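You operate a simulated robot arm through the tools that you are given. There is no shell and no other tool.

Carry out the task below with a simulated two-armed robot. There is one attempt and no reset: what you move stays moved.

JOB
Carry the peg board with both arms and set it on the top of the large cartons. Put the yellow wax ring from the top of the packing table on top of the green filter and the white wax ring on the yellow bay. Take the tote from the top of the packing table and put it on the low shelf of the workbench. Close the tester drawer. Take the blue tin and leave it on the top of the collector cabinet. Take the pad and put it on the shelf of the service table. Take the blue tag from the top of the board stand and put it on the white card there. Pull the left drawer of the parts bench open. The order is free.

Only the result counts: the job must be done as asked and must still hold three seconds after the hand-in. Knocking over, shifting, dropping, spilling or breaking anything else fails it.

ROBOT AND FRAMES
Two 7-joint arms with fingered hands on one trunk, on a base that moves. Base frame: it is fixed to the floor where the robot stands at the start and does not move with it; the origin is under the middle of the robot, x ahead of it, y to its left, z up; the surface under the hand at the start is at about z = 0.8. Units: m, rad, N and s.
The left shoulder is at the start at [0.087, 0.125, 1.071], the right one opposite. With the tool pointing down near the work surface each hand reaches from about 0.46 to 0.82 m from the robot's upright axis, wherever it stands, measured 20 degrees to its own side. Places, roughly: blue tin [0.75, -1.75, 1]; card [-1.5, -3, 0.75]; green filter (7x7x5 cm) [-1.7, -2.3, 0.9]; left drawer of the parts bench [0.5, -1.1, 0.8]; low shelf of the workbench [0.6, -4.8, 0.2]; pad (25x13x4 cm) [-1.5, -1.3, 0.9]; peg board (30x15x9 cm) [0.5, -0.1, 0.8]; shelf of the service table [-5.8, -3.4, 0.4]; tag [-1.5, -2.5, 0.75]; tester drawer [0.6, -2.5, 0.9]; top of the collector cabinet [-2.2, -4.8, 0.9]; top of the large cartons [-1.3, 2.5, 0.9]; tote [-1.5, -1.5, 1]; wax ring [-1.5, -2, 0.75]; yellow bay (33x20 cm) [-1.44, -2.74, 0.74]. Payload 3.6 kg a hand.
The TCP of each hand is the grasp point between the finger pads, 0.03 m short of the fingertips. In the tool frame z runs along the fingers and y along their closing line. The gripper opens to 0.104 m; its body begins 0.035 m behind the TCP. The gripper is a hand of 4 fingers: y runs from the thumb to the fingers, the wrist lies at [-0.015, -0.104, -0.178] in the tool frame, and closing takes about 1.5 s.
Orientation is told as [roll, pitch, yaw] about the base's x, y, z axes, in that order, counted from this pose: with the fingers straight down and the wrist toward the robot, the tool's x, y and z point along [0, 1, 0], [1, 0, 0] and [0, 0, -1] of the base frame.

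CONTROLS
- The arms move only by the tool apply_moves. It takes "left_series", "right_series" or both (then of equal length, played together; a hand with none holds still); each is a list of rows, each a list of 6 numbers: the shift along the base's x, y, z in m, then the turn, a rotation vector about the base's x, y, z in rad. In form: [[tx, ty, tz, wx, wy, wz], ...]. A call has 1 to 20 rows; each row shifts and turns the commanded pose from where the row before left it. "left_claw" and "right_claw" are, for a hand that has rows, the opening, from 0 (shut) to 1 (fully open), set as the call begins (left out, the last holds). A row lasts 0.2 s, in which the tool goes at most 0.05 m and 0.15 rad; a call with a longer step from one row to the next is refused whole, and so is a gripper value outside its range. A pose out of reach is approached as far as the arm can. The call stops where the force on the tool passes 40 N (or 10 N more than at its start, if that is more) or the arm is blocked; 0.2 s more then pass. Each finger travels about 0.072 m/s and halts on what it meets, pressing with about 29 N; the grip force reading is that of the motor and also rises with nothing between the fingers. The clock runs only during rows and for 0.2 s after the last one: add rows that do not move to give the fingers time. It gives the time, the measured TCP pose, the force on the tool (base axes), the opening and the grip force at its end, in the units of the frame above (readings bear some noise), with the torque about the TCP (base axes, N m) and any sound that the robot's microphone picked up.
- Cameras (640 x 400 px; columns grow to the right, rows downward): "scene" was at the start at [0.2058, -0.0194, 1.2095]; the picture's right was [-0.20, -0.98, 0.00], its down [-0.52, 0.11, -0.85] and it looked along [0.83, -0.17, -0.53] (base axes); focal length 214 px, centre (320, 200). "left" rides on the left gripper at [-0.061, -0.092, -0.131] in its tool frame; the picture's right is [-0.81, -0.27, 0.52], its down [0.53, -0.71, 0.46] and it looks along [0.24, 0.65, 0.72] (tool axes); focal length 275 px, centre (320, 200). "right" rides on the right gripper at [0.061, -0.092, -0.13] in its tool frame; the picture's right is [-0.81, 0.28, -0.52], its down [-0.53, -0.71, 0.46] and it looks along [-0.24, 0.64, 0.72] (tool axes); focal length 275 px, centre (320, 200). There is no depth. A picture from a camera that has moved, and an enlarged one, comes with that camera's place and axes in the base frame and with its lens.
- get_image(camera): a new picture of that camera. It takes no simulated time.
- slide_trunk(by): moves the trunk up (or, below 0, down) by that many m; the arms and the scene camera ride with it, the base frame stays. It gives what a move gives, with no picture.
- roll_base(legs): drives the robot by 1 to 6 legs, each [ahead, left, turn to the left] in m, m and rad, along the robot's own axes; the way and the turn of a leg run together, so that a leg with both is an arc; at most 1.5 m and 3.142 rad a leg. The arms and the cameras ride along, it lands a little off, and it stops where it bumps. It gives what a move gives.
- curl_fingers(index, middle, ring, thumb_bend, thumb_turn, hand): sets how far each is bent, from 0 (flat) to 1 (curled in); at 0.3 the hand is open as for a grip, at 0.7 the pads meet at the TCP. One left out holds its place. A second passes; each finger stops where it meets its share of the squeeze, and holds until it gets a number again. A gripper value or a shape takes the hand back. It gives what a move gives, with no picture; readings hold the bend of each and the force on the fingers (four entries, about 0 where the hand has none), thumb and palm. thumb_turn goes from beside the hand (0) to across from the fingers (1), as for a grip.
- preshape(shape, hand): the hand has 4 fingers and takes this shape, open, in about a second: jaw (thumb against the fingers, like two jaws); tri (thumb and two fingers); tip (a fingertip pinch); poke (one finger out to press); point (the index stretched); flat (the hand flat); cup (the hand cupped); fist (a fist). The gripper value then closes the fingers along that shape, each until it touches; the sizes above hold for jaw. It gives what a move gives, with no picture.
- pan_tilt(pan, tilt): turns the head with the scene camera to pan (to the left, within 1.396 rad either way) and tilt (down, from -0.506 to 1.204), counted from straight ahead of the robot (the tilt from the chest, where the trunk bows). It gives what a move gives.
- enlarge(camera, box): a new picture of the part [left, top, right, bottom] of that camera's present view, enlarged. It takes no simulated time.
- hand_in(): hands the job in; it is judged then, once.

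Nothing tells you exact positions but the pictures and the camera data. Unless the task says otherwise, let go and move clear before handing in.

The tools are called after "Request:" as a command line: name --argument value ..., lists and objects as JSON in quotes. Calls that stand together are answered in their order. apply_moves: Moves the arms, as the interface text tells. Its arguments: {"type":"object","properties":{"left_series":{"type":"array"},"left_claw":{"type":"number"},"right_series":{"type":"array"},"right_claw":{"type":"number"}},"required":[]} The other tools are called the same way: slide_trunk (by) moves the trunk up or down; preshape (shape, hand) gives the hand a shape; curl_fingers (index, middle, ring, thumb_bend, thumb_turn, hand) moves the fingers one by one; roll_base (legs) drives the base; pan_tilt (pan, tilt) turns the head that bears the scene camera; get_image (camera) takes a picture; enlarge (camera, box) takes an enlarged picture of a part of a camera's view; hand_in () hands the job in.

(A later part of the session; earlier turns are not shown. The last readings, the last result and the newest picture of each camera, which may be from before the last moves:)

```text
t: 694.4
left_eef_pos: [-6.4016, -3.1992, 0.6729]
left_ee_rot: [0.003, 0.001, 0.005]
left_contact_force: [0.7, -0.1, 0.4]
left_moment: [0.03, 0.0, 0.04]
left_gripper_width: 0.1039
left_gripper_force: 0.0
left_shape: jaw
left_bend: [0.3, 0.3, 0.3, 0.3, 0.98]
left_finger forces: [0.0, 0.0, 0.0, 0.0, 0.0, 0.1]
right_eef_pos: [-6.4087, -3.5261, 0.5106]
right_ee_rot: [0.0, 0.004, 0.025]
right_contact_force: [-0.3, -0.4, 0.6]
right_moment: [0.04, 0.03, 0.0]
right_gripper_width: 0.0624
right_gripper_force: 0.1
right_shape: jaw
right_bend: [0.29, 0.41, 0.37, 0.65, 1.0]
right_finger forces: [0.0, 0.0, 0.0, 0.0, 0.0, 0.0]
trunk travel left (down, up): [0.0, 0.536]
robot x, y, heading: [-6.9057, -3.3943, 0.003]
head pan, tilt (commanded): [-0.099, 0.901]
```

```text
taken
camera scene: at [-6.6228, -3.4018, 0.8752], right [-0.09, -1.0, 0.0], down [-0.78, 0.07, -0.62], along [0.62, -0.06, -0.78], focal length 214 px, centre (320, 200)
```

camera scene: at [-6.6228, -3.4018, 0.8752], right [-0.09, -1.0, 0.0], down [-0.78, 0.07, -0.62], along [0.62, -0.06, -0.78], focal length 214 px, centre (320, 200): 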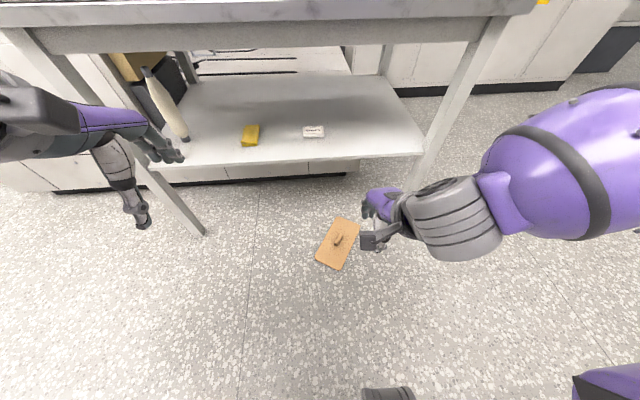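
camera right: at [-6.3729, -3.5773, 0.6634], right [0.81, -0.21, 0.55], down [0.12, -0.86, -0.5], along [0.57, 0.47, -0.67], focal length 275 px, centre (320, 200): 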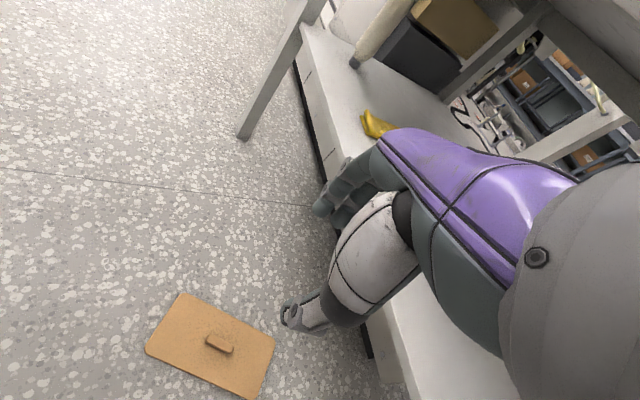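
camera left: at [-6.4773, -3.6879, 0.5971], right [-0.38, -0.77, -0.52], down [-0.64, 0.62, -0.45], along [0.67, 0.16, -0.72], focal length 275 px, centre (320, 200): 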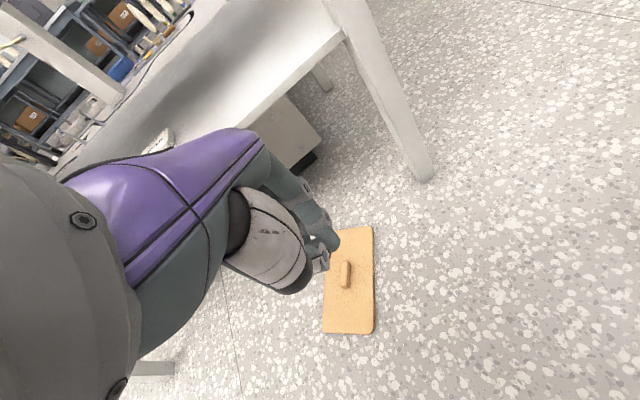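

Request:
roll_base --legs '[[0.25, 0.0, 0.0]]'

Request:
apply_moves --right_series '[[-0.006, 0, -0.02, 0, 0, -0.117], [-0.006, 0, -0.02, 0, 0, -0.117], [-0.006, 0, -0.02, 0, 0, -0.117], [-0.005, 0, -0.02, 0, 0, -0.117], [0, 0, -0.02, 0, 0, -0.117], [0, 0, -0.03, 0, 0, 0], [0, 0, -0.03, 0, 0, 0], [0, 0, -0.03, 0, 0, 0]]' --right_claw 1.0

Request:
get_image --camera "right"

Request:
get_image --camera "scene"

```text
t: 696.2
left_eef_pos: [-6.1522, -3.1963, 0.672]
left_ee_rot: [0.0, 0.001, 0.005]
left_contact_force: [-0.6, 0.0, 0.0]
left_moment: [0.01, 0.02, 0.0]
left_gripper_width: 0.1039
left_gripper_force: 0.1
left_shape: jaw
left_bend: [0.3, 0.3, 0.3, 0.3, 0.98]
left_finger forces: [0.0, 0.0, 0.0, 0.0, 0.0, 0.0]
right_eef_pos: [-6.1587, -3.5261, 0.5121]
right_ee_rot: [-0.001, 0.004, 0.025]
right_contact_force: [0.3, -0.1, 0.2]
right_moment: [0.0, 0.01, 0.01]
right_gripper_width: 0.0628
right_gripper_force: 0.1
right_shape: jaw
right_bend: [0.29, 0.41, 0.37, 0.65, 1.0]
right_finger forces: [0.0, 0.0, 0.0, 0.0, 0.0, 0.0]
trunk travel left (down, up): [0.0, 0.536]
robot x, y, heading: [-6.656, -3.3934, 0.01]
head pan, tilt (commanded): [-0.099, 0.901]
```

```text
t: 698.0
left_eef_pos: [-6.1522, -3.1968, 0.6712]
left_ee_rot: [0.003, 0.002, 0.004]
left_contact_force: [0.9, -0.4, 0.5]
left_moment: [-0.03, 0.02, -0.01]
left_gripper_width: 0.1038
left_gripper_force: 0.0
left_shape: jaw
left_bend: [0.3, 0.3, 0.3, 0.3, 0.98]
left_finger forces: [0.1, 0.0, 0.0, 0.1, 0.0, 0.1]
right_eef_pos: [-6.1808, -3.5282, 0.322]
right_ee_rot: [0.001, 0.005, -0.562]
right_contact_force: [-0.6, -0.2, -0.5]
right_moment: [0.05, 0.02, -0.02]
right_gripper_width: 0.1037
right_gripper_force: 0.0
right_shape: jaw
right_bend: [0.3, 0.3, 0.3, 0.3, 0.98]
right_finger forces: [0.0, 0.0, 0.0, 0.0, 0.1, 0.0]
trunk travel left (down, up): [0.0, 0.536]
robot x, y, heading: [-6.6568, -3.3956, 0.009]
head pan, tilt (commanded): [-0.099, 0.901]
```

```text
taken
camera right: at [-6.2264, -3.4276, 0.4523], right [-0.2, -0.83, 0.52], down [-0.89, -0.07, -0.45], along [0.42, -0.55, -0.73], focal length 275 px, centre (320, 200)
```

right: 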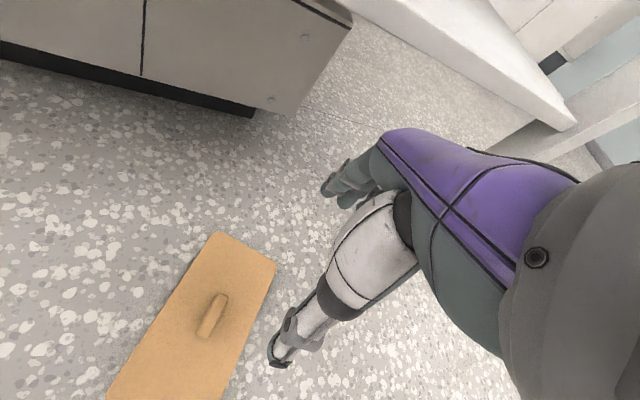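

```text
taken
camera scene: at [-6.3721, -3.3996, 0.8752], right [-0.09, -1.0, 0.0], down [-0.78, 0.07, -0.62], along [0.62, -0.06, -0.78], focal length 214 px, centre (320, 200)
```

scene: 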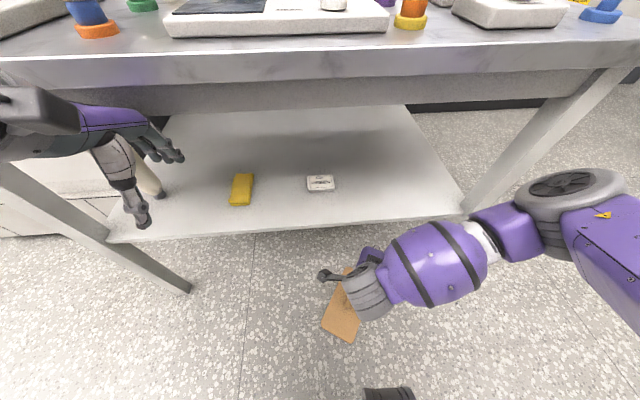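

Request:
apply_moves --right_series '[[0, 0.003, -0.03, 0, 0, 0], [0, 0.003, -0.03, 0, 0, 0], [0, 0.001, -0.03, 0, 0, 0], [0, 0, -0.03, 0, 0, 0], [0, 0, -0.03, 0, 0, 0], [0, 0, -0.03, 0, 0, 0]]'

Request:
get_image --camera "right"

Request:
get_image --camera "scene"

```text
t: 699.4
left_eef_pos: [-6.1526, -3.1957, 0.6719]
left_ee_rot: [0.003, 0.003, 0.006]
left_contact_force: [0.5, 0.0, 0.2]
left_moment: [0.0, 0.01, 0.01]
left_gripper_width: 0.104
left_gripper_force: 0.1
left_shape: jaw
left_bend: [0.3, 0.3, 0.3, 0.3, 0.98]
left_finger forces: [0.1, 0.0, 0.1, 0.0, 0.0, 0.0]
right_eef_pos: [-6.1718, -3.6082, 0.2316]
right_ee_rot: [0.002, 0.006, -0.558]
right_contact_force: [0.1, 0.0, 0.2]
right_moment: [0.0, 0.02, -0.03]
right_gripper_width: 0.104
right_gripper_force: 0.0
right_shape: jaw
right_bend: [0.3, 0.3, 0.3, 0.3, 0.98]
right_finger forces: [0.0, 0.0, 0.0, 0.0, 0.0, 0.1]
right hand out of reach, approached as far as the arm can: row 1, 2, 3, 4, 5, 6
trunk travel left (down, up): [0.0, 0.536]
robot x, y, heading: [-6.6523, -3.3885, 0.01]
head pan, tilt (commanded): [-0.099, 0.901]
```

```text
taken
camera right: at [-6.2165, -3.5089, 0.3617], right [-0.2, -0.83, 0.52], down [-0.89, -0.07, -0.45], along [0.41, -0.55, -0.73], focal length 275 px, centre (320, 200)
```

right: 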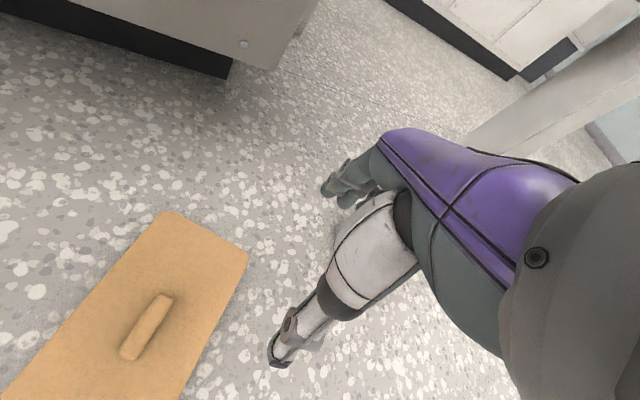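

```text
taken
camera scene: at [-6.3721, -3.3996, 0.8752], right [-0.09, -1.0, 0.0], down [-0.78, 0.07, -0.62], along [0.62, -0.06, -0.78], focal length 214 px, centre (320, 200)
```

scene: 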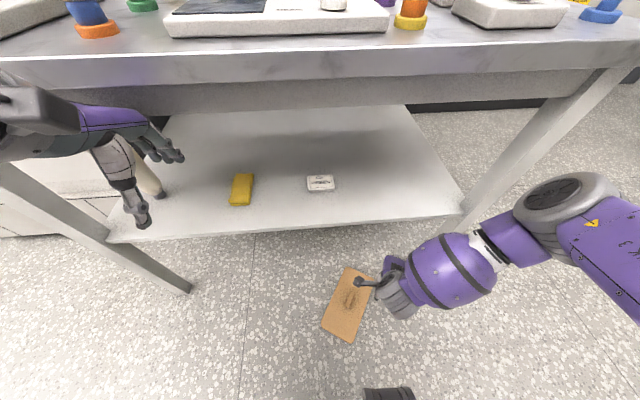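

The lengthwise orientation reaches even less. I'll test how low the hand can go in its natural orientation (no yaw).

Request:
apply_moves --right_series '[[0, 0.01, 0.02, 0, 0, 0.112], [0, 0.01, 0.02, 0, 0, 0.112], [0, 0, 0.02, 0, 0, 0.112], [0, 0, 0.02, 0, 0, 0.112], [0, 0, 0, 0, 0, 0.112]]'

Request:
apply_moves --right_series '[[-0.01, 0, -0.02, 0, 0, 0], [-0.01, 0, -0.02, 0, 0, 0], [0, 0, -0.02, 0, 0, 0], [0, 0, -0.02, 0, 0, 0], [0, 0, -0.02, 0, 0, 0], [0, 0, -0.02, 0, 0, 0], [0, 0, -0.02, 0, 0, 0]]'

```text
t: 700.6
left_eef_pos: [-6.1513, -3.1964, 0.6721]
left_ee_rot: [0.002, 0.002, 0.005]
left_contact_force: [-0.8, -0.5, 1.1]
left_moment: [-0.01, -0.02, -0.01]
left_gripper_width: 0.104
left_gripper_force: 0.1
left_shape: jaw
left_bend: [0.3, 0.3, 0.3, 0.3, 0.98]
left_finger forces: [0.0, 0.0, 0.0, 0.0, 0.1, 0.0]
right_eef_pos: [-6.1709, -3.5886, 0.3124]
right_ee_rot: [0.0, 0.002, 0.003]
right_contact_force: [0.4, 0.3, -0.9]
right_moment: [0.02, 0.02, 0.03]
right_gripper_width: 0.1037
right_gripper_force: 0.0
right_shape: jaw
right_bend: [0.3, 0.3, 0.3, 0.3, 0.98]
right_finger forces: [0.0, 0.1, 0.0, 0.0, 0.0, 0.1]
trunk travel left (down, up): [0.0, 0.536]
robot x, y, heading: [-6.6542, -3.3942, 0.009]
head pan, tilt (commanded): [-0.099, 0.901]
```

```text
t: 702.2
left_eef_pos: [-6.1511, -3.1966, 0.6727]
left_ee_rot: [0.002, 0.002, 0.005]
left_contact_force: [-0.2, -0.4, 0.5]
left_moment: [0.01, -0.02, -0.01]
left_gripper_width: 0.1037
left_gripper_force: 0.0
left_shape: jaw
left_bend: [0.3, 0.3, 0.3, 0.3, 0.98]
left_finger forces: [0.0, 0.1, 0.0, 0.1, 0.0, 0.0]
right_eef_pos: [-6.1879, -3.603, 0.2035]
right_ee_rot: [0.0, 0.002, 0.0]
right_contact_force: [-0.5, -0.1, 0.1]
right_moment: [0.01, -0.01, -0.01]
right_gripper_width: 0.1038
right_gripper_force: 0.0
right_shape: jaw
right_bend: [0.3, 0.3, 0.3, 0.3, 0.98]
right_finger forces: [0.0, 0.0, 0.0, 0.0, 0.0, 0.0]
right hand out of reach, approached as far as the arm can: row 6, 7
trunk travel left (down, up): [0.0, 0.536]
robot x, y, heading: [-6.6536, -3.3943, 0.011]
head pan, tilt (commanded): [-0.099, 0.901]
```

Lowest reach at this distance is z ≈ 0.2. Closer to my body the arm should hang lower, so I'll test that.

Request:
apply_moves --right_series '[[-0.02, 0, 0.02, 0, 0, 0], [-0.02, 0, 0.02, 0, 0, 0], [-0.02, 0, 0.02, 0, 0, 0], [-0.02, 0, 0, 0, 0, 0], [-0.02, 0, 0, 0, 0, 0], [-0.02, 0, 0, 0, 0, 0]]'

Request:
apply_moves --right_series '[[0, 0, -0.02, 0, 0, 0], [0, 0, -0.02, 0, 0, 0], [0, 0, -0.02, 0, 0, 0], [0, 0, -0.02, 0, 0, 0], [0, 0, -0.02, 0, 0, 0], [0, 0, -0.02, 0, 0, 0], [0, 0, -0.02, 0, 0, 0]]'

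Request:
pan_tilt --pan -0.3 --tilt 1.2

Request:
get_image --camera "scene"

```text
t: 703.6
left_eef_pos: [-6.1517, -3.1963, 0.6714]
left_ee_rot: [0.001, 0.001, 0.005]
left_contact_force: [0.2, -0.7, 0.1]
left_moment: [0.0, 0.0, 0.02]
left_gripper_width: 0.1036
left_gripper_force: 0.0
left_shape: jaw
left_bend: [0.3, 0.3, 0.3, 0.3, 0.98]
left_finger forces: [0.1, 0.1, 0.0, 0.1, 0.0, 0.0]
right_eef_pos: [-6.3076, -3.6035, 0.2635]
right_ee_rot: [0.001, 0.002, 0.0]
right_contact_force: [-0.3, -0.5, -0.6]
right_moment: [-0.01, 0.0, 0.01]
right_gripper_width: 0.1036
right_gripper_force: 0.0
right_shape: jaw
right_bend: [0.3, 0.3, 0.3, 0.3, 0.98]
right_finger forces: [0.1, 0.1, 0.0, 0.0, 0.1, 0.0]
trunk travel left (down, up): [0.0, 0.536]
robot x, y, heading: [-6.6548, -3.3897, 0.014]
head pan, tilt (commanded): [-0.099, 0.901]
```

```text
t: 705.2
left_eef_pos: [-6.1513, -3.1958, 0.6724]
left_ee_rot: [0.003, 0.002, 0.006]
left_contact_force: [0.0, 0.1, 0.2]
left_moment: [0.01, 0.02, 0.0]
left_gripper_width: 0.104
left_gripper_force: 0.1
left_shape: jaw
left_bend: [0.3, 0.3, 0.3, 0.3, 0.98]
left_finger forces: [0.0, 0.0, 0.0, 0.0, 0.1, 0.0]
right_eef_pos: [-6.2627, -3.6423, 0.2082]
right_ee_rot: [0.0, 0.003, 0.0]
right_contact_force: [0.4, -0.3, 0.9]
right_moment: [0.01, -0.01, -0.01]
right_gripper_width: 0.1036
right_gripper_force: 0.0
right_shape: jaw
right_bend: [0.3, 0.3, 0.3, 0.3, 0.98]
right_finger forces: [0.1, 0.1, 0.0, 0.0, 0.0, 0.0]
right hand out of reach, approached as far as the arm can: row 1, 2, 3, 4, 5, 6, 7
trunk travel left (down, up): [0.0, 0.536]
robot x, y, heading: [-6.6559, -3.3934, 0.012]
head pan, tilt (commanded): [-0.099, 0.901]
```

```text
t: 706.0
left_eef_pos: [-6.1511, -3.1965, 0.6723]
left_ee_rot: [0.001, 0.0, 0.006]
left_contact_force: [0.4, 0.0, 0.2]
left_moment: [-0.01, 0.03, 0.0]
left_gripper_width: 0.1037
left_gripper_force: 0.0
left_shape: jaw
left_bend: [0.3, 0.3, 0.3, 0.3, 0.98]
left_finger forces: [0.0, 0.0, 0.0, 0.1, 0.0, 0.0]
right_eef_pos: [-6.2639, -3.6415, 0.209]
right_ee_rot: [0.001, 0.004, 0.0]
right_contact_force: [-1.1, -0.1, 0.5]
right_moment: [0.03, 0.01, 0.0]
right_gripper_width: 0.104
right_gripper_force: 0.0
right_shape: jaw
right_bend: [0.3, 0.3, 0.3, 0.3, 0.98]
right_finger forces: [0.1, 0.0, 0.1, 0.0, 0.1, 0.0]
trunk travel left (down, up): [0.0, 0.536]
robot x, y, heading: [-6.6551, -3.3953, 0.006]
head pan, tilt (commanded): [-0.3, 1.201]
```

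```text
taken
camera scene: at [-6.3937, -3.4088, 0.8554], right [-0.29, -0.96, 0.0], down [-0.89, 0.27, -0.36], along [0.35, -0.1, -0.93], focal length 214 px, centre (320, 200)
```

scene: 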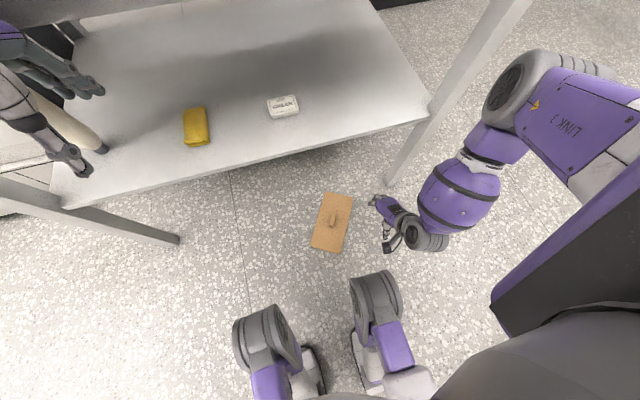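

Request:
apply_moves --right_series '[[-0.01, 0, 0.03, 0, 0, 0], [-0.01, 0, 0.03, 0, 0, 0], [0, 0, 0.03, 0, 0, 0]]'

Request:
roll_base --legs '[[-0.45, 0, 0]]'

Request:
apply_moves --right_series '[[0, -0.03, 0, 0, 0, 0], [0, -0.03, 0, 0, 0, 0], [0, -0.03, 0, 0, 0, 0], [0, -0.03, 0, 0, 0, 0], [0, -0.03, 0, 0, 0, 0], [0, -0.03, 0, 0, 0, 0]]'

Request:
apply_moves --right_series '[[0, 0, -0.03, 0, 0, 0], [0, 0, -0.03, 0, 0, 0], [0, 0, -0.03, 0, 0, 0], [0, 0, -0.03, 0, 0, 0], [0, 0, -0.03, 0, 0, 0], [0, 0, -0.03, 0, 0, 0]]'

Request:
get_image --camera "scene"

```text
t: 706.8
left_eef_pos: [-6.1519, -3.1955, 0.6729]
left_ee_rot: [0.001, 0.003, 0.005]
left_contact_force: [0.7, 0.0, 1.0]
left_moment: [-0.03, -0.01, 0.0]
left_gripper_width: 0.1036
left_gripper_force: 0.0
left_shape: jaw
left_bend: [0.3, 0.3, 0.3, 0.3, 0.98]
left_finger forces: [0.0, 0.0, 0.0, 0.0, 0.0, 0.1]
right_eef_pos: [-6.2821, -3.6398, 0.2999]
right_ee_rot: [0.0, 0.002, 0.002]
right_contact_force: [0.6, 0.0, -1.2]
right_moment: [0.03, 0.0, 0.0]
right_gripper_width: 0.1039
right_gripper_force: 0.1
right_shape: jaw
right_bend: [0.3, 0.3, 0.3, 0.3, 0.98]
right_finger forces: [0.0, 0.0, 0.0, 0.1, 0.1, 0.0]
trunk travel left (down, up): [0.0, 0.536]
robot x, y, heading: [-6.6538, -3.3912, 0.01]
head pan, tilt (commanded): [-0.3, 1.201]
```

```text
t: 709.5
left_eef_pos: [-6.6031, -3.2001, 0.6711]
left_ee_rot: [0.001, 0.002, 0.003]
left_contact_force: [-0.2, -0.2, 0.8]
left_moment: [-0.01, -0.01, 0.01]
left_gripper_width: 0.1037
left_gripper_force: 0.1
left_shape: jaw
left_bend: [0.3, 0.3, 0.3, 0.3, 0.98]
left_finger forces: [0.0, 0.1, 0.0, 0.0, 0.0, 0.0]
right_eef_pos: [-6.7333, -3.6442, 0.3006]
right_ee_rot: [0.0, 0.004, 0.0]
right_contact_force: [-0.3, -0.9, -0.5]
right_moment: [-0.04, 0.01, -0.03]
right_gripper_width: 0.1038
right_gripper_force: 0.0
right_shape: jaw
right_bend: [0.3, 0.3, 0.3, 0.3, 0.98]
right_finger forces: [0.1, 0.1, 0.0, 0.0, 0.0, 0.0]
trunk travel left (down, up): [0.0, 0.536]
robot x, y, heading: [-7.1083, -3.3963, 0.009]
head pan, tilt (commanded): [-0.3, 1.201]
```

```text
t: 710.9
left_eef_pos: [-6.6031, -3.2011, 0.6716]
left_ee_rot: [0.001, 0.002, 0.003]
left_contact_force: [-0.7, -0.1, -0.5]
left_moment: [0.04, 0.0, 0.02]
left_gripper_width: 0.1039
left_gripper_force: 0.0
left_shape: jaw
left_bend: [0.3, 0.3, 0.3, 0.3, 0.98]
left_finger forces: [0.0, 0.0, 0.0, 0.0, 0.0, 0.1]
right_eef_pos: [-6.7339, -3.8241, 0.2988]
right_ee_rot: [0.001, 0.002, 0.001]
right_contact_force: [0.3, 0.0, 1.0]
right_moment: [0.02, -0.01, -0.02]
right_gripper_width: 0.1038
right_gripper_force: 0.0
right_shape: jaw
right_bend: [0.3, 0.3, 0.3, 0.3, 0.98]
right_finger forces: [0.0, 0.1, 0.0, 0.1, 0.0, 0.0]
trunk travel left (down, up): [0.0, 0.536]
robot x, y, heading: [-7.1044, -3.3977, 0.009]
head pan, tilt (commanded): [-0.3, 1.201]
```

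```text
t: 712.3
left_eef_pos: [-6.6026, -3.2001, 0.6724]
left_ee_rot: [0.002, 0.002, 0.003]
left_contact_force: [0.1, -0.5, -0.9]
left_moment: [-0.02, -0.01, 0.01]
left_gripper_width: 0.1036
left_gripper_force: 0.0
left_shape: jaw
left_bend: [0.3, 0.3, 0.3, 0.3, 0.98]
left_finger forces: [0.0, 0.1, 0.0, 0.1, 0.1, 0.1]
right_eef_pos: [-6.7197, -3.8078, 0.2048]
right_ee_rot: [0.0, 0.003, 0.0]
right_contact_force: [0.0, 0.1, -0.3]
right_moment: [-0.01, 0.01, -0.02]
right_gripper_width: 0.1038
right_gripper_force: 0.0
right_shape: jaw
right_bend: [0.3, 0.3, 0.3, 0.3, 0.98]
right_finger forces: [0.0, 0.0, 0.0, 0.1, 0.0, 0.0]
right hand out of reach, approached as far as the arm can: row 4, 5, 6
trunk travel left (down, up): [0.0, 0.536]
robot x, y, heading: [-7.1062, -3.3977, 0.008]
head pan, tilt (commanded): [-0.3, 1.201]
```

```text
taken
camera scene: at [-6.8444, -3.4128, 0.8554], right [-0.29, -0.96, 0.0], down [-0.89, 0.27, -0.36], along [0.35, -0.1, -0.93], focal length 214 px, centre (320, 200)
```

scene: 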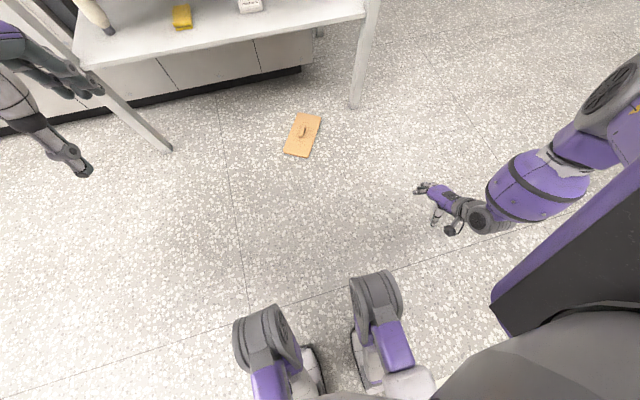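

The hand bottoms out at z ≈ 0.2 in this arm posture. I'll test whether stretching the arm further out, so the elbow straightens, lets it go lower.

Request:
apply_moves --right_series '[[0.02, 0.02, 0.02, 0, 0, 0], [0.04, 0.02, 0.02, 0, 0, 0], [0.04, 0.02, 0.01, 0, 0, 0], [0.04, 0.02, 0, 0, 0, 0], [0.04, 0.02, 0, 0, 0, 0], [0.04, 0.02, 0, 0, 0, 0], [0.04, 0.02, 0, 0, 0, 0], [0.03, 0.02, 0, 0, 0, 0]]'

Request:
apply_moves --right_series '[[0, 0, -0.03, 0, 0, 0], [0, 0, -0.03, 0, 0, 0], [0, 0, -0.03, 0, 0, 0], [0, 0, -0.03, 0, 0, 0], [0, 0, -0.03, 0, 0, 0]]'

Request:
get_image --camera "scene"

```text
t: 714.1
left_eef_pos: [-6.6019, -3.2004, 0.6716]
left_ee_rot: [0.001, 0.001, 0.002]
left_contact_force: [-1.0, -0.4, 1.0]
left_moment: [0.0, 0.01, -0.03]
left_gripper_width: 0.1039
left_gripper_force: 0.0
left_shape: jaw
left_bend: [0.3, 0.3, 0.3, 0.3, 0.98]
left_finger forces: [0.0, 0.0, 0.0, 0.0, 0.1, 0.1]
right_eef_pos: [-6.4297, -3.6491, 0.2533]
right_ee_rot: [-0.001, 0.003, -0.002]
right_contact_force: [0.8, 0.1, 0.1]
right_moment: [0.06, 0.01, 0.05]
right_gripper_width: 0.1036
right_gripper_force: 0.0
right_shape: jaw
right_bend: [0.3, 0.3, 0.3, 0.3, 0.98]
right_finger forces: [0.1, 0.0, 0.0, 0.0, 0.0, 0.0]
trunk travel left (down, up): [0.0, 0.536]
robot x, y, heading: [-7.1033, -3.3988, 0.009]
head pan, tilt (commanded): [-0.3, 1.201]
```

```text
t: 715.3
left_eef_pos: [-6.6021, -3.2001, 0.672]
left_ee_rot: [0.002, 0.001, 0.003]
left_contact_force: [0.6, 0.4, -0.8]
left_moment: [0.03, -0.04, -0.01]
left_gripper_width: 0.1039
left_gripper_force: 0.0
left_shape: jaw
left_bend: [0.3, 0.3, 0.3, 0.3, 0.98]
left_finger forces: [0.0, 0.0, 0.0, 0.0, 0.1, 0.0]
right_eef_pos: [-6.4832, -3.6728, 0.2035]
right_ee_rot: [0.001, 0.004, 0.001]
right_contact_force: [-0.2, -0.1, -0.3]
right_moment: [0.01, -0.01, 0.0]
right_gripper_width: 0.1039
right_gripper_force: 0.1
right_shape: jaw
right_bend: [0.3, 0.3, 0.3, 0.3, 0.98]
right_finger forces: [0.0, 0.0, 0.0, 0.0, 0.0, 0.1]
right hand out of reach, approached as far as the arm can: row 1, 2, 3, 4, 5
trunk travel left (down, up): [0.0, 0.536]
robot x, y, heading: [-7.1074, -3.4028, 0.003]
head pan, tilt (commanded): [-0.3, 1.201]
```

```text
taken
camera scene: at [-6.8444, -3.4128, 0.8554], right [-0.29, -0.96, 0.0], down [-0.89, 0.27, -0.36], along [0.35, -0.1, -0.93], focal length 214 px, centre (320, 200)
```

scene: 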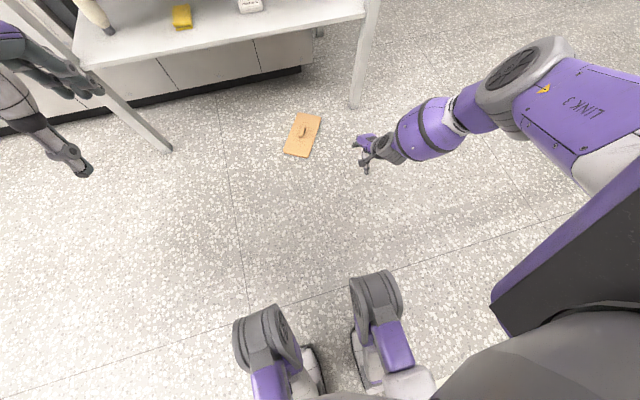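

Request:
apply_moves --right_series '[[0, 0, 0.03, 0, 0.125, 0], [0, 0, 0.03, 0, 0.125, 0], [0, 0, 0, 0, 0.125, 0], [0, 0, 0, 0, 0.125, 0]]'

Request:
apply_moves --right_series '[[0, 0, -0.03, 0, 0, 0], [0, 0, -0.03, 0, 0, 0], [0, 0, -0.03, 0, 0, 0], [0, 0, -0.03, 0, 0, 0], [0, 0, -0.03, 0, 0, 0], [0, 0, -0.03, 0, 0, 0]]'

```text
t: 716.3
left_eef_pos: [-6.6029, -3.2003, 0.6727]
left_ee_rot: [0.002, 0.002, 0.003]
left_contact_force: [0.4, 0.6, 0.1]
left_moment: [0.01, -0.02, 0.01]
left_gripper_width: 0.1039
left_gripper_force: 0.1
left_shape: jaw
left_bend: [0.3, 0.3, 0.3, 0.3, 0.98]
left_finger forces: [0.0, 0.0, 0.0, 0.1, 0.0, 0.1]
right_eef_pos: [-6.4825, -3.673, 0.2641]
right_ee_rot: [0.0, 0.503, -0.001]
right_contact_force: [-0.4, 1.2, -0.4]
right_moment: [0.01, -0.04, 0.0]
right_gripper_width: 0.1041
right_gripper_force: 0.1
right_shape: jaw
right_bend: [0.3, 0.3, 0.3, 0.3, 0.98]
right_finger forces: [0.0, 0.1, 0.0, 0.0, 0.1, 0.1]
trunk travel left (down, up): [0.0, 0.536]
robot x, y, heading: [-7.1079, -3.3987, 0.009]
head pan, tilt (commanded): [-0.3, 1.201]
```

```text
t: 717.7
left_eef_pos: [-6.6028, -3.2004, 0.6719]
left_ee_rot: [0.002, 0.002, 0.004]
left_contact_force: [-0.3, 0.5, -0.4]
left_moment: [-0.02, -0.02, 0.0]
left_gripper_width: 0.104
left_gripper_force: 0.1
left_shape: jaw
left_bend: [0.3, 0.3, 0.3, 0.3, 0.98]
left_finger forces: [0.0, 0.1, 0.0, 0.0, 0.1, 0.0]
right_eef_pos: [-6.5544, -3.6907, 0.1862]
right_ee_rot: [0.0, 0.503, -0.001]
right_contact_force: [0.0, 0.0, 0.5]
right_moment: [0.0, 0.01, 0.03]
right_gripper_width: 0.1037
right_gripper_force: 0.0
right_shape: jaw
right_bend: [0.3, 0.3, 0.3, 0.3, 0.98]
right_finger forces: [0.0, 0.1, 0.1, 0.0, 0.1, 0.1]
right hand out of reach, approached as far as the arm can: row 1, 2, 3, 4, 5, 6
trunk travel left (down, up): [0.0, 0.536]
robot x, y, heading: [-7.1052, -3.3958, 0.01]
head pan, tilt (commanded): [-0.3, 1.201]
```

The right arm bottoms out because of its elbow-out posture. My left arm was carried in a different posture, so I'll test how low that one can go before giving up on the floor pick.

Request:
apply_moves --right_series '[[0, 0, 0.03, 0, -0.125, 0], [0, 0, 0.03, 0, -0.125, 0], [0, 0, 0.03, 0, -0.125, 0], [0, 0, 0.03, 0, -0.125, 0], [0, -0.03, 0.03, 0, 0, 0], [0, -0.03, 0.03, 0, 0, 0], [0, -0.03, 0.03, 0, 0, 0], [0, -0.03, 0.03, 0, 0, 0]]' --left_series '[[0, 0, -0.03, 0, 0, 0], [0, 0, -0.03, 0, 0, 0], [0, 0, -0.03, 0, 0, 0], [0, 0, -0.03, 0, 0, 0], [0, 0, -0.03, 0, 0, 0], [0, 0, -0.03, 0, 0, 0], [0, 0, -0.03, 0, 0, 0], [0, 0, -0.03, 0, 0, 0]]'

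Request:
apply_moves --left_series '[[0, 0, -0.03, 0, 0, 0], [0, 0, -0.03, 0, 0, 0], [0, 0, -0.03, 0, 0, 0], [0, 0, -0.03, 0, 0, 0], [0, 0, -0.03, 0, 0, 0], [0, 0, -0.03, 0, 0, 0], [0, 0, -0.03, 0, 0, 0], [0, 0, -0.03, 0, 0, 0], [0, 0, -0.03, 0, 0, 0], [0, 0, -0.03, 0, 0, 0]]'

Request:
get_image --camera "scene"

```text
t: 719.5
left_eef_pos: [-6.5974, -3.201, 0.4332]
left_ee_rot: [0.003, 0.001, 0.003]
left_contact_force: [0.1, 0.2, -0.7]
left_moment: [0.0, 0.02, 0.02]
left_gripper_width: 0.1037
left_gripper_force: 0.0
left_shape: jaw
left_bend: [0.3, 0.3, 0.3, 0.3, 0.98]
left_finger forces: [0.0, 0.0, 0.1, 0.0, 0.0, 0.0]
left hand out of reach, approached as far as the arm can: row 3
right_eef_pos: [-6.5542, -3.8111, 0.4259]
right_ee_rot: [0.003, 0.006, 0.0]
right_contact_force: [-0.1, 0.4, -0.4]
right_moment: [-0.01, 0.02, 0.01]
right_gripper_width: 0.1038
right_gripper_force: 0.1
right_shape: jaw
right_bend: [0.3, 0.3, 0.3, 0.3, 0.98]
right_finger forces: [0.0, 0.0, 0.0, 0.0, 0.0, 0.0]
trunk travel left (down, up): [0.0, 0.536]
robot x, y, heading: [-7.1076, -3.397, 0.005]
head pan, tilt (commanded): [-0.3, 1.201]
```

```text
t: 721.7
left_eef_pos: [-6.5999, -3.1999, 0.1322]
left_ee_rot: [0.001, 0.003, 0.005]
left_contact_force: [-0.6, -0.1, 1.2]
left_moment: [-0.03, -0.01, 0.02]
left_gripper_width: 0.1039
left_gripper_force: 0.0
left_shape: jaw
left_bend: [0.3, 0.3, 0.3, 0.3, 0.98]
left_finger forces: [0.1, 0.0, 0.1, 0.0, 0.0, 0.0]
right_eef_pos: [-6.5538, -3.8108, 0.4274]
right_ee_rot: [0.001, 0.004, 0.001]
right_contact_force: [0.2, 0.1, 0.0]
right_moment: [0.03, -0.03, 0.0]
right_gripper_width: 0.1037
right_gripper_force: 0.1
right_shape: jaw
right_bend: [0.3, 0.3, 0.3, 0.3, 0.98]
right_finger forces: [0.0, 0.1, 0.0, 0.1, 0.1, 0.1]
trunk travel left (down, up): [0.0, 0.536]
robot x, y, heading: [-7.1046, -3.3932, 0.003]
head pan, tilt (commanded): [-0.3, 1.201]
```

```text
taken
camera scene: at [-6.8444, -3.4128, 0.8554], right [-0.29, -0.96, 0.0], down [-0.89, 0.27, -0.36], along [0.35, -0.1, -0.93], focal length 214 px, centre (320, 200)
```

scene: 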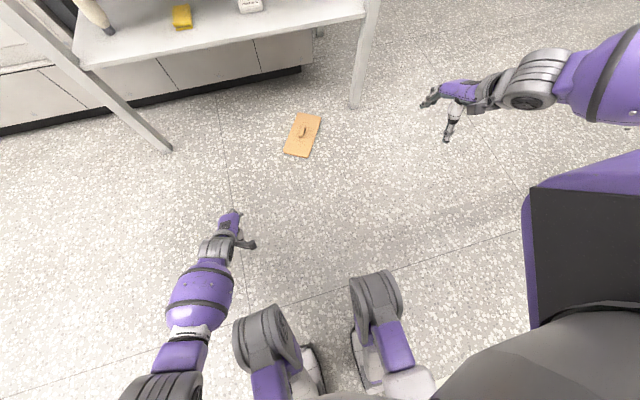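

The left arm reached z = 0.13 easily, because its elbow is low. I'll check it can go to floor height.

Request:
apply_moves --left_series '[[0, 0, -0.02, 0, 0, 0], [0, 0, -0.02, 0, 0, 0], [0, 0, -0.02, 0, 0, 0], [0, 0, -0.015, 0, 0, 0]]'

```text
t: 722.7
left_eef_pos: [-6.5985, -3.2007, 0.0581]
left_ee_rot: [0.003, 0.002, 0.003]
left_contact_force: [-0.3, -0.3, 0.0]
left_moment: [-0.01, 0.0, -0.03]
left_gripper_width: 0.1038
left_gripper_force: 0.0
left_shape: jaw
left_bend: [0.3, 0.3, 0.3, 0.3, 0.98]
left_finger forces: [0.1, 0.0, 0.0, 0.0, 0.0, 0.1]
right_eef_pos: [-6.5541, -3.8115, 0.4273]
right_ee_rot: [-0.001, 0.004, 0.001]
right_contact_force: [0.1, -0.6, 0.0]
right_moment: [0.03, 0.03, -0.04]
right_gripper_width: 0.1036
right_gripper_force: 0.1
right_shape: jaw
right_bend: [0.3, 0.3, 0.3, 0.3, 0.98]
right_finger forces: [0.0, 0.0, 0.0, 0.0, 0.0, 0.0]
trunk travel left (down, up): [0.0, 0.536]
robot x, y, heading: [-7.1083, -3.399, 0.009]
head pan, tilt (commanded): [-0.3, 1.201]
```

The left arm can reach the floor. I'll use it to grip the ridge lengthwise (yaw −32°, natural for the left hand): raise slightly, reposition the base and line up.

Request:
apply_moves --left_series '[[0, 0, 0.03, 0, 0, 0], [0, 0, 0.03, 0, 0, -0.1], [0, 0, 0.03, 0, 0, -0.115], [0, 0, 0.03, 0, 0, -0.115], [0, 0, 0.03, 0, 0, -0.115], [0, 0, 0.03, 0, 0, -0.115]]'

Request:
roll_base --legs '[[0, -0.315, 0], [0.41, 0, -0.005]]'

Request:
get_image --camera "left"

Request:
pan_tilt --pan 0.1 --tilt 1.0

Request:
get_image --camera "scene"

```text
t: 724.1
left_eef_pos: [-6.5995, -3.2005, 0.2371]
left_ee_rot: [-0.001, 0.003, -0.558]
left_contact_force: [0.2, 0.2, -0.1]
left_moment: [-0.03, -0.05, -0.01]
left_gripper_width: 0.1039
left_gripper_force: 0.1
left_shape: jaw
left_bend: [0.3, 0.3, 0.3, 0.3, 0.98]
left_finger forces: [0.1, 0.0, 0.0, 0.1, 0.1, 0.0]
right_eef_pos: [-6.5539, -3.8121, 0.426]
right_ee_rot: [0.001, 0.002, 0.001]
right_contact_force: [0.0, -0.1, 0.2]
right_moment: [0.0, 0.02, -0.02]
right_gripper_width: 0.1037
right_gripper_force: 0.0
right_shape: jaw
right_bend: [0.3, 0.3, 0.3, 0.3, 0.98]
right_finger forces: [0.0, 0.0, 0.1, 0.0, 0.0, 0.0]
trunk travel left (down, up): [0.0, 0.536]
robot x, y, heading: [-7.1039, -3.3984, 0.006]
head pan, tilt (commanded): [-0.3, 1.201]
```

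```text
t: 729.6
left_eef_pos: [-6.1912, -3.5097, 0.2374]
left_ee_rot: [0.002, 0.0, -0.555]
left_contact_force: [-0.1, 0.1, -0.4]
left_moment: [0.02, 0.02, -0.01]
left_gripper_width: 0.1038
left_gripper_force: 0.1
left_shape: jaw
left_bend: [0.3, 0.3, 0.3, 0.3, 0.98]
left_finger forces: [0.0, 0.0, 0.1, 0.0, 0.0, 0.0]
right_eef_pos: [-6.1456, -4.1215, 0.428]
right_ee_rot: [0.0, 0.003, 0.001]
right_contact_force: [0.2, 0.8, -0.7]
right_moment: [0.03, -0.02, 0.03]
right_gripper_width: 0.1036
right_gripper_force: 0.0
right_shape: jaw
right_bend: [0.3, 0.3, 0.3, 0.3, 0.98]
right_finger forces: [0.0, 0.0, 0.0, 0.1, 0.1, 0.1]
trunk travel left (down, up): [0.0, 0.536]
robot x, y, heading: [-6.6972, -3.7091, 0.011]
head pan, tilt (commanded): [-0.3, 1.201]
```

```text
taken
camera left: at [-6.3009, -3.5152, 0.3668], right [-0.66, -0.54, -0.52], down [-0.33, 0.83, -0.45], along [0.68, -0.13, -0.72], focal length 275 px, centre (320, 200)
```

left: 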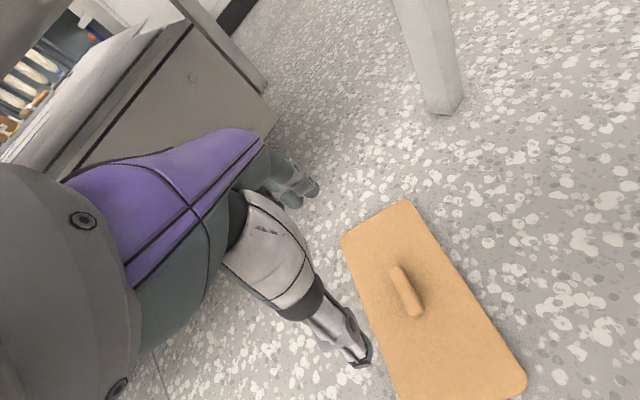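

```text
t: 730.4
left_eef_pos: [-6.1908, -3.5107, 0.2377]
left_ee_rot: [0.002, 0.002, -0.555]
left_contact_force: [0.7, -0.5, 0.5]
left_moment: [-0.01, -0.03, 0.02]
left_gripper_width: 0.1036
left_gripper_force: 0.1
left_shape: jaw
left_bend: [0.3, 0.3, 0.3, 0.3, 0.98]
left_finger forces: [0.1, 0.0, 0.0, 0.0, 0.0, 0.0]
right_eef_pos: [-6.1459, -4.1217, 0.4274]
right_ee_rot: [0.001, 0.003, -0.001]
right_contact_force: [0.3, 0.0, -0.6]
right_moment: [-0.01, -0.01, -0.04]
right_gripper_width: 0.1039
right_gripper_force: 0.0
right_shape: jaw
right_bend: [0.3, 0.3, 0.3, 0.3, 0.98]
right_finger forces: [0.0, 0.0, 0.0, 0.0, 0.0, 0.0]
trunk travel left (down, up): [0.0, 0.536]
robot x, y, heading: [-6.6996, -3.7082, 0.01]
head pan, tilt (commanded): [0.099, 1.0]
```

```text
taken
camera scene: at [-6.4207, -3.6998, 0.8679], right [0.11, -0.99, 0.0], down [-0.84, -0.09, -0.54], along [0.54, 0.06, -0.84], focal length 214 px, centre (320, 200)
```

scene: 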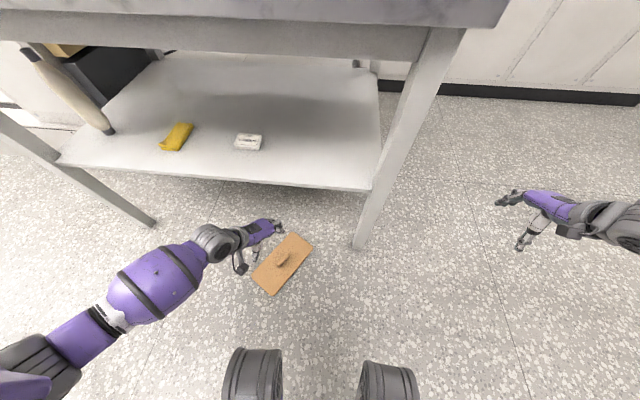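

Request:
apply_moves --left_series '[[0.0025, -0.006, -0.03, 0, 0, 0], [0.0025, -0.006, -0.03, 0, 0, 0], [0, 0, -0.03, 0, 0, 0], [0, 0, -0.03, 0, 0, 0], [0, 0, -0.02, 0, 0, 0]]' --left_claw 0.9

Request:
get_image --camera "left"

Request:
enlarge --camera "scene" --box '[200, 200, 360, 300]'

```text
t: 731.6
left_eef_pos: [-6.1869, -3.5217, 0.0953]
left_ee_rot: [0.006, 0.001, -0.557]
left_contact_force: [-0.5, 0.6, 0.8]
left_moment: [0.0, 0.0, 0.02]
left_gripper_width: 0.0936
left_gripper_force: 0.1
left_shape: jaw
left_bend: [0.29, 0.32, 0.3, 0.35, 0.98]
left_finger forces: [0.0, 0.1, 0.0, 0.1, 0.0, 0.0]
right_eef_pos: [-6.1463, -4.1218, 0.4269]
right_ee_rot: [0.0, 0.004, -0.001]
right_contact_force: [-0.8, -0.8, 0.2]
right_moment: [0.0, 0.01, 0.02]
right_gripper_width: 0.104
right_gripper_force: 0.1
right_shape: jaw
right_bend: [0.3, 0.3, 0.3, 0.3, 0.98]
right_finger forces: [0.0, 0.0, 0.0, 0.0, 0.1, 0.1]
trunk travel left (down, up): [0.0, 0.536]
robot x, y, heading: [-6.6957, -3.7109, 0.009]
head pan, tilt (commanded): [0.099, 1.0]
```

```text
taken
camera left: at [-6.2961, -3.5263, 0.2257], right [-0.66, -0.54, -0.52], down [-0.32, 0.83, -0.45], along [0.68, -0.13, -0.72], focal length 275 px, centre (320, 200)
```

left: 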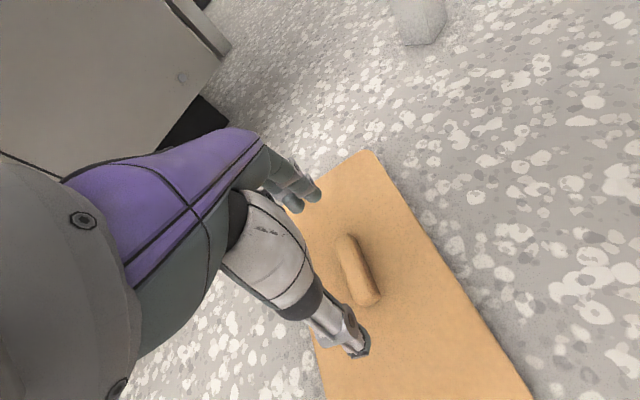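

```text
4.00 times, centred on (280, 250) of scene
camera zoom: at [-6.4207, -3.6998, 0.8679], right [0.11, -0.99, 0.0], down [-0.84, -0.09, -0.54], along [0.54, 0.06, -0.84], focal length 858 px, centre (480, 0)
```

zoom: 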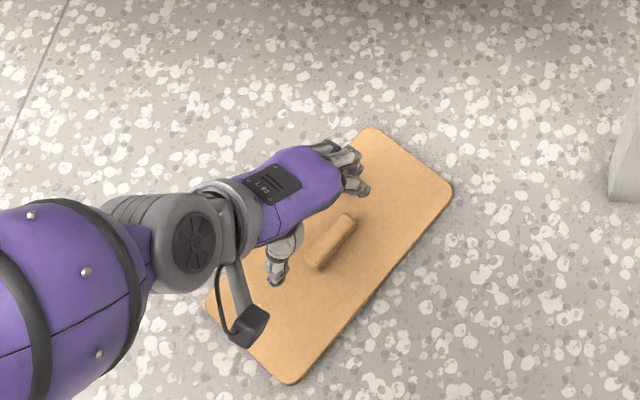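

Reach is fine. A crosswise grip would be much better for the later placement, so I'll try turning the left hand to +58° above the pad.

Request:
apply_moves --left_series '[[0, 0, 0.03, 0, 0, 0], [0, 0, 0.03, 0, 0, 0.1428], [0, 0, 0.03, 0, 0, 0.1428], [0, 0, 0.03, 0, 0, 0.1428], [0, 0, 0.02, 0, 0, 0.1428], [0, 0, 0, 0, 0, 0.1428], [0, 0, 0, 0, 0, 0.1428], [0, 0, 0, 0, 0, 0.1428], [0, 0, 0, 0, 0, 0.1428], [0, 0, 0, 0, 0, 0.1428], [0, 0, 0, 0, 0, 0.1428], [0, 0, 0, 0, 0, 0.1428]]' --left_claw 0.6

Request:
roll_base --legs '[[0.05, 0, 0]]'

Request:
apply_moves --left_series '[[-0.025, 0, 0, 0, 0, 0], [-0.025, 0, 0, 0, 0, 0]]'

Request:
get_image --camera "left"

Request:
get_image --camera "scene"

```text
t: 733.6
left_eef_pos: [-6.1975, -3.4279, 0.2377]
left_ee_rot: [0.193, -0.076, 0.471]
left_contact_force: [0.6, -0.2, -0.2]
left_moment: [0.0, 0.0, 0.02]
left_gripper_width: 0.0625
left_gripper_force: 0.0
left_shape: jaw
left_bend: [0.29, 0.41, 0.37, 0.65, 1.0]
left_finger forces: [0.0, 0.0, 0.0, 0.0, 0.1, 0.0]
right_eef_pos: [-6.1461, -4.1211, 0.4269]
right_ee_rot: [0.001, 0.005, -0.001]
right_contact_force: [0.3, 0.9, 0.2]
right_moment: [-0.02, -0.01, 0.0]
right_gripper_width: 0.1038
right_gripper_force: 0.2
right_shape: jaw
right_bend: [0.3, 0.3, 0.3, 0.3, 0.98]
right_finger forces: [0.1, 0.0, 0.1, 0.1, 0.0, 0.1]
trunk travel left (down, up): [0.0, 0.536]
robot x, y, heading: [-6.6967, -3.7068, 0.009]
head pan, tilt (commanded): [0.099, 1.0]
stopped in row 9 (left hand): the arm was blocked; the commanded pose is now the measured one
```

```text
t: 734.5
left_eef_pos: [-6.148, -3.4286, 0.2361]
left_ee_rot: [0.192, -0.074, 0.472]
left_contact_force: [0.0, 0.6, 0.0]
left_moment: [-0.02, -0.02, 0.0]
left_gripper_width: 0.0627
left_gripper_force: 0.1
left_shape: jaw
left_bend: [0.29, 0.41, 0.37, 0.65, 1.0]
left_finger forces: [0.0, 0.0, 0.0, 0.0, 0.0, 0.0]
right_eef_pos: [-6.0968, -4.1209, 0.4271]
right_ee_rot: [-0.002, 0.004, 0.0]
right_contact_force: [0.4, -0.3, -0.2]
right_moment: [0.0, 0.01, 0.03]
right_gripper_width: 0.1038
right_gripper_force: 0.0
right_shape: jaw
right_bend: [0.3, 0.3, 0.3, 0.3, 0.98]
right_finger forces: [0.1, 0.1, 0.1, 0.0, 0.0, 0.0]
trunk travel left (down, up): [0.0, 0.536]
robot x, y, heading: [-6.6477, -3.7043, 0.007]
head pan, tilt (commanded): [0.099, 1.0]
```

```text
t: 735.3
left_eef_pos: [-6.1852, -3.4059, 0.2486]
left_ee_rot: [0.236, -0.117, 0.449]
left_contact_force: [-0.2, 0.4, -0.4]
left_moment: [0.01, 0.03, 0.01]
left_gripper_width: 0.0627
left_gripper_force: 0.1
left_shape: jaw
left_bend: [0.29, 0.41, 0.37, 0.65, 1.0]
left_finger forces: [0.0, 0.0, 0.0, 0.0, 0.0, 0.0]
right_eef_pos: [-6.0964, -4.1211, 0.426]
right_ee_rot: [0.001, 0.005, 0.0]
right_contact_force: [-0.4, 0.4, 0.6]
right_moment: [-0.01, -0.01, 0.02]
right_gripper_width: 0.1034
right_gripper_force: 0.1
right_shape: jaw
right_bend: [0.3, 0.3, 0.3, 0.3, 0.98]
right_finger forces: [0.0, 0.1, 0.0, 0.0, 0.0, 0.0]
trunk travel left (down, up): [0.0, 0.536]
robot x, y, heading: [-6.6475, -3.707, 0.013]
head pan, tilt (commanded): [0.099, 1.0]
stopped in row 2 (left hand): the arm was blocked; the commanded pose is now the measured one
```

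```text
taken
camera left: at [-6.2402, -3.5314, 0.3496], right [0.12, -0.69, -0.72], down [-0.87, 0.27, -0.4], along [0.47, 0.68, -0.57], focal length 275 px, centre (320, 200)
```

left: 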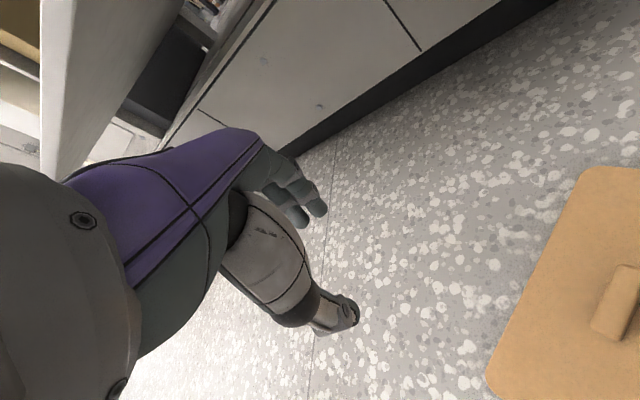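

```text
taken
camera scene: at [-6.3711, -3.6994, 0.868], right [0.11, -0.99, 0.0], down [-0.84, -0.09, -0.54], along [0.54, 0.06, -0.84], focal length 214 px, centre (320, 200)
```

scene: 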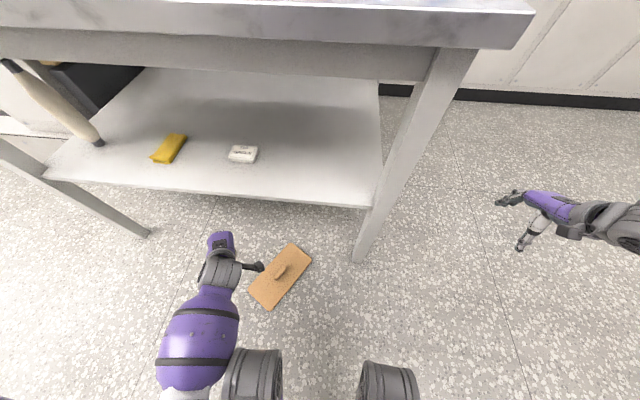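

My forearm touched my own left knee, so that orientation isn't possible. I'll move the arm outward and go back to the lengthwise grip.

Request:
apply_moves --left_series '[[0, 0.03, 0.02, -0.088, 0.001, 0], [0, 0.03, 0.02, -0.088, 0.001, 0], [0, 0.03, 0.01, -0.088, 0.001, 0], [0, 0, 0, 0, 0, -0.125], [0, 0, 0, 0, 0, -0.125], [0, 0, 0, 0, 0, -0.125], [0, 0, 0, 0, 0, -0.125], [0, -0.02, 0, 0, 0, -0.125], [0, -0.03, 0, 0, 0, -0.125], [0, -0.03, 0, 0, 0, -0.125], [0, -0.03, -0.02, 0, 0, -0.125], [0, -0.03, -0.03, 0, 0, 0]]' --left_claw 0.9

Request:
get_image --camera "left"

```text
t: 737.9
left_eef_pos: [-6.1856, -3.4555, 0.2488]
left_ee_rot: [-0.003, 0.001, -0.539]
left_contact_force: [0.4, 0.5, -0.7]
left_moment: [-0.01, -0.04, -0.01]
left_gripper_width: 0.0935
left_gripper_force: 0.1
left_shape: jaw
left_bend: [0.29, 0.32, 0.3, 0.35, 0.98]
left_finger forces: [0.1, 0.0, 0.0, 0.1, 0.0, 0.0]
right_eef_pos: [-6.0968, -4.1217, 0.4264]
right_ee_rot: [0.0, 0.004, 0.001]
right_contact_force: [1.1, -0.4, 0.5]
right_moment: [-0.02, -0.01, 0.02]
right_gripper_width: 0.1036
right_gripper_force: 0.1
right_shape: jaw
right_bend: [0.3, 0.3, 0.3, 0.3, 0.98]
right_finger forces: [0.0, 0.0, 0.0, 0.0, 0.0, 0.0]
trunk travel left (down, up): [0.0, 0.536]
robot x, y, heading: [-6.6482, -3.7052, 0.012]
head pan, tilt (commanded): [0.099, 1.0]
```

```text
taken
camera left: at [-6.2948, -3.4616, 0.3782], right [-0.65, -0.56, -0.52], down [-0.34, 0.82, -0.46], along [0.68, -0.12, -0.73], focal length 275 px, centre (320, 200)
```

left: 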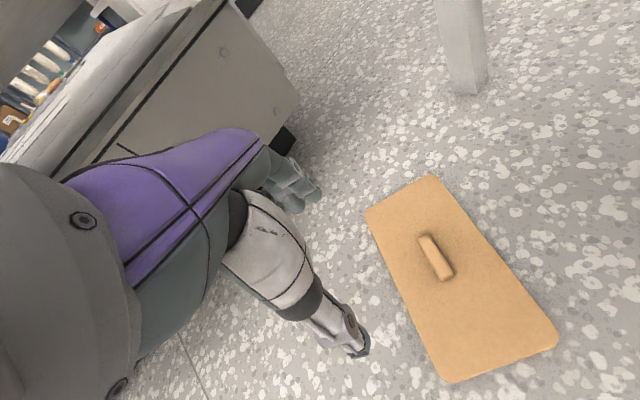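

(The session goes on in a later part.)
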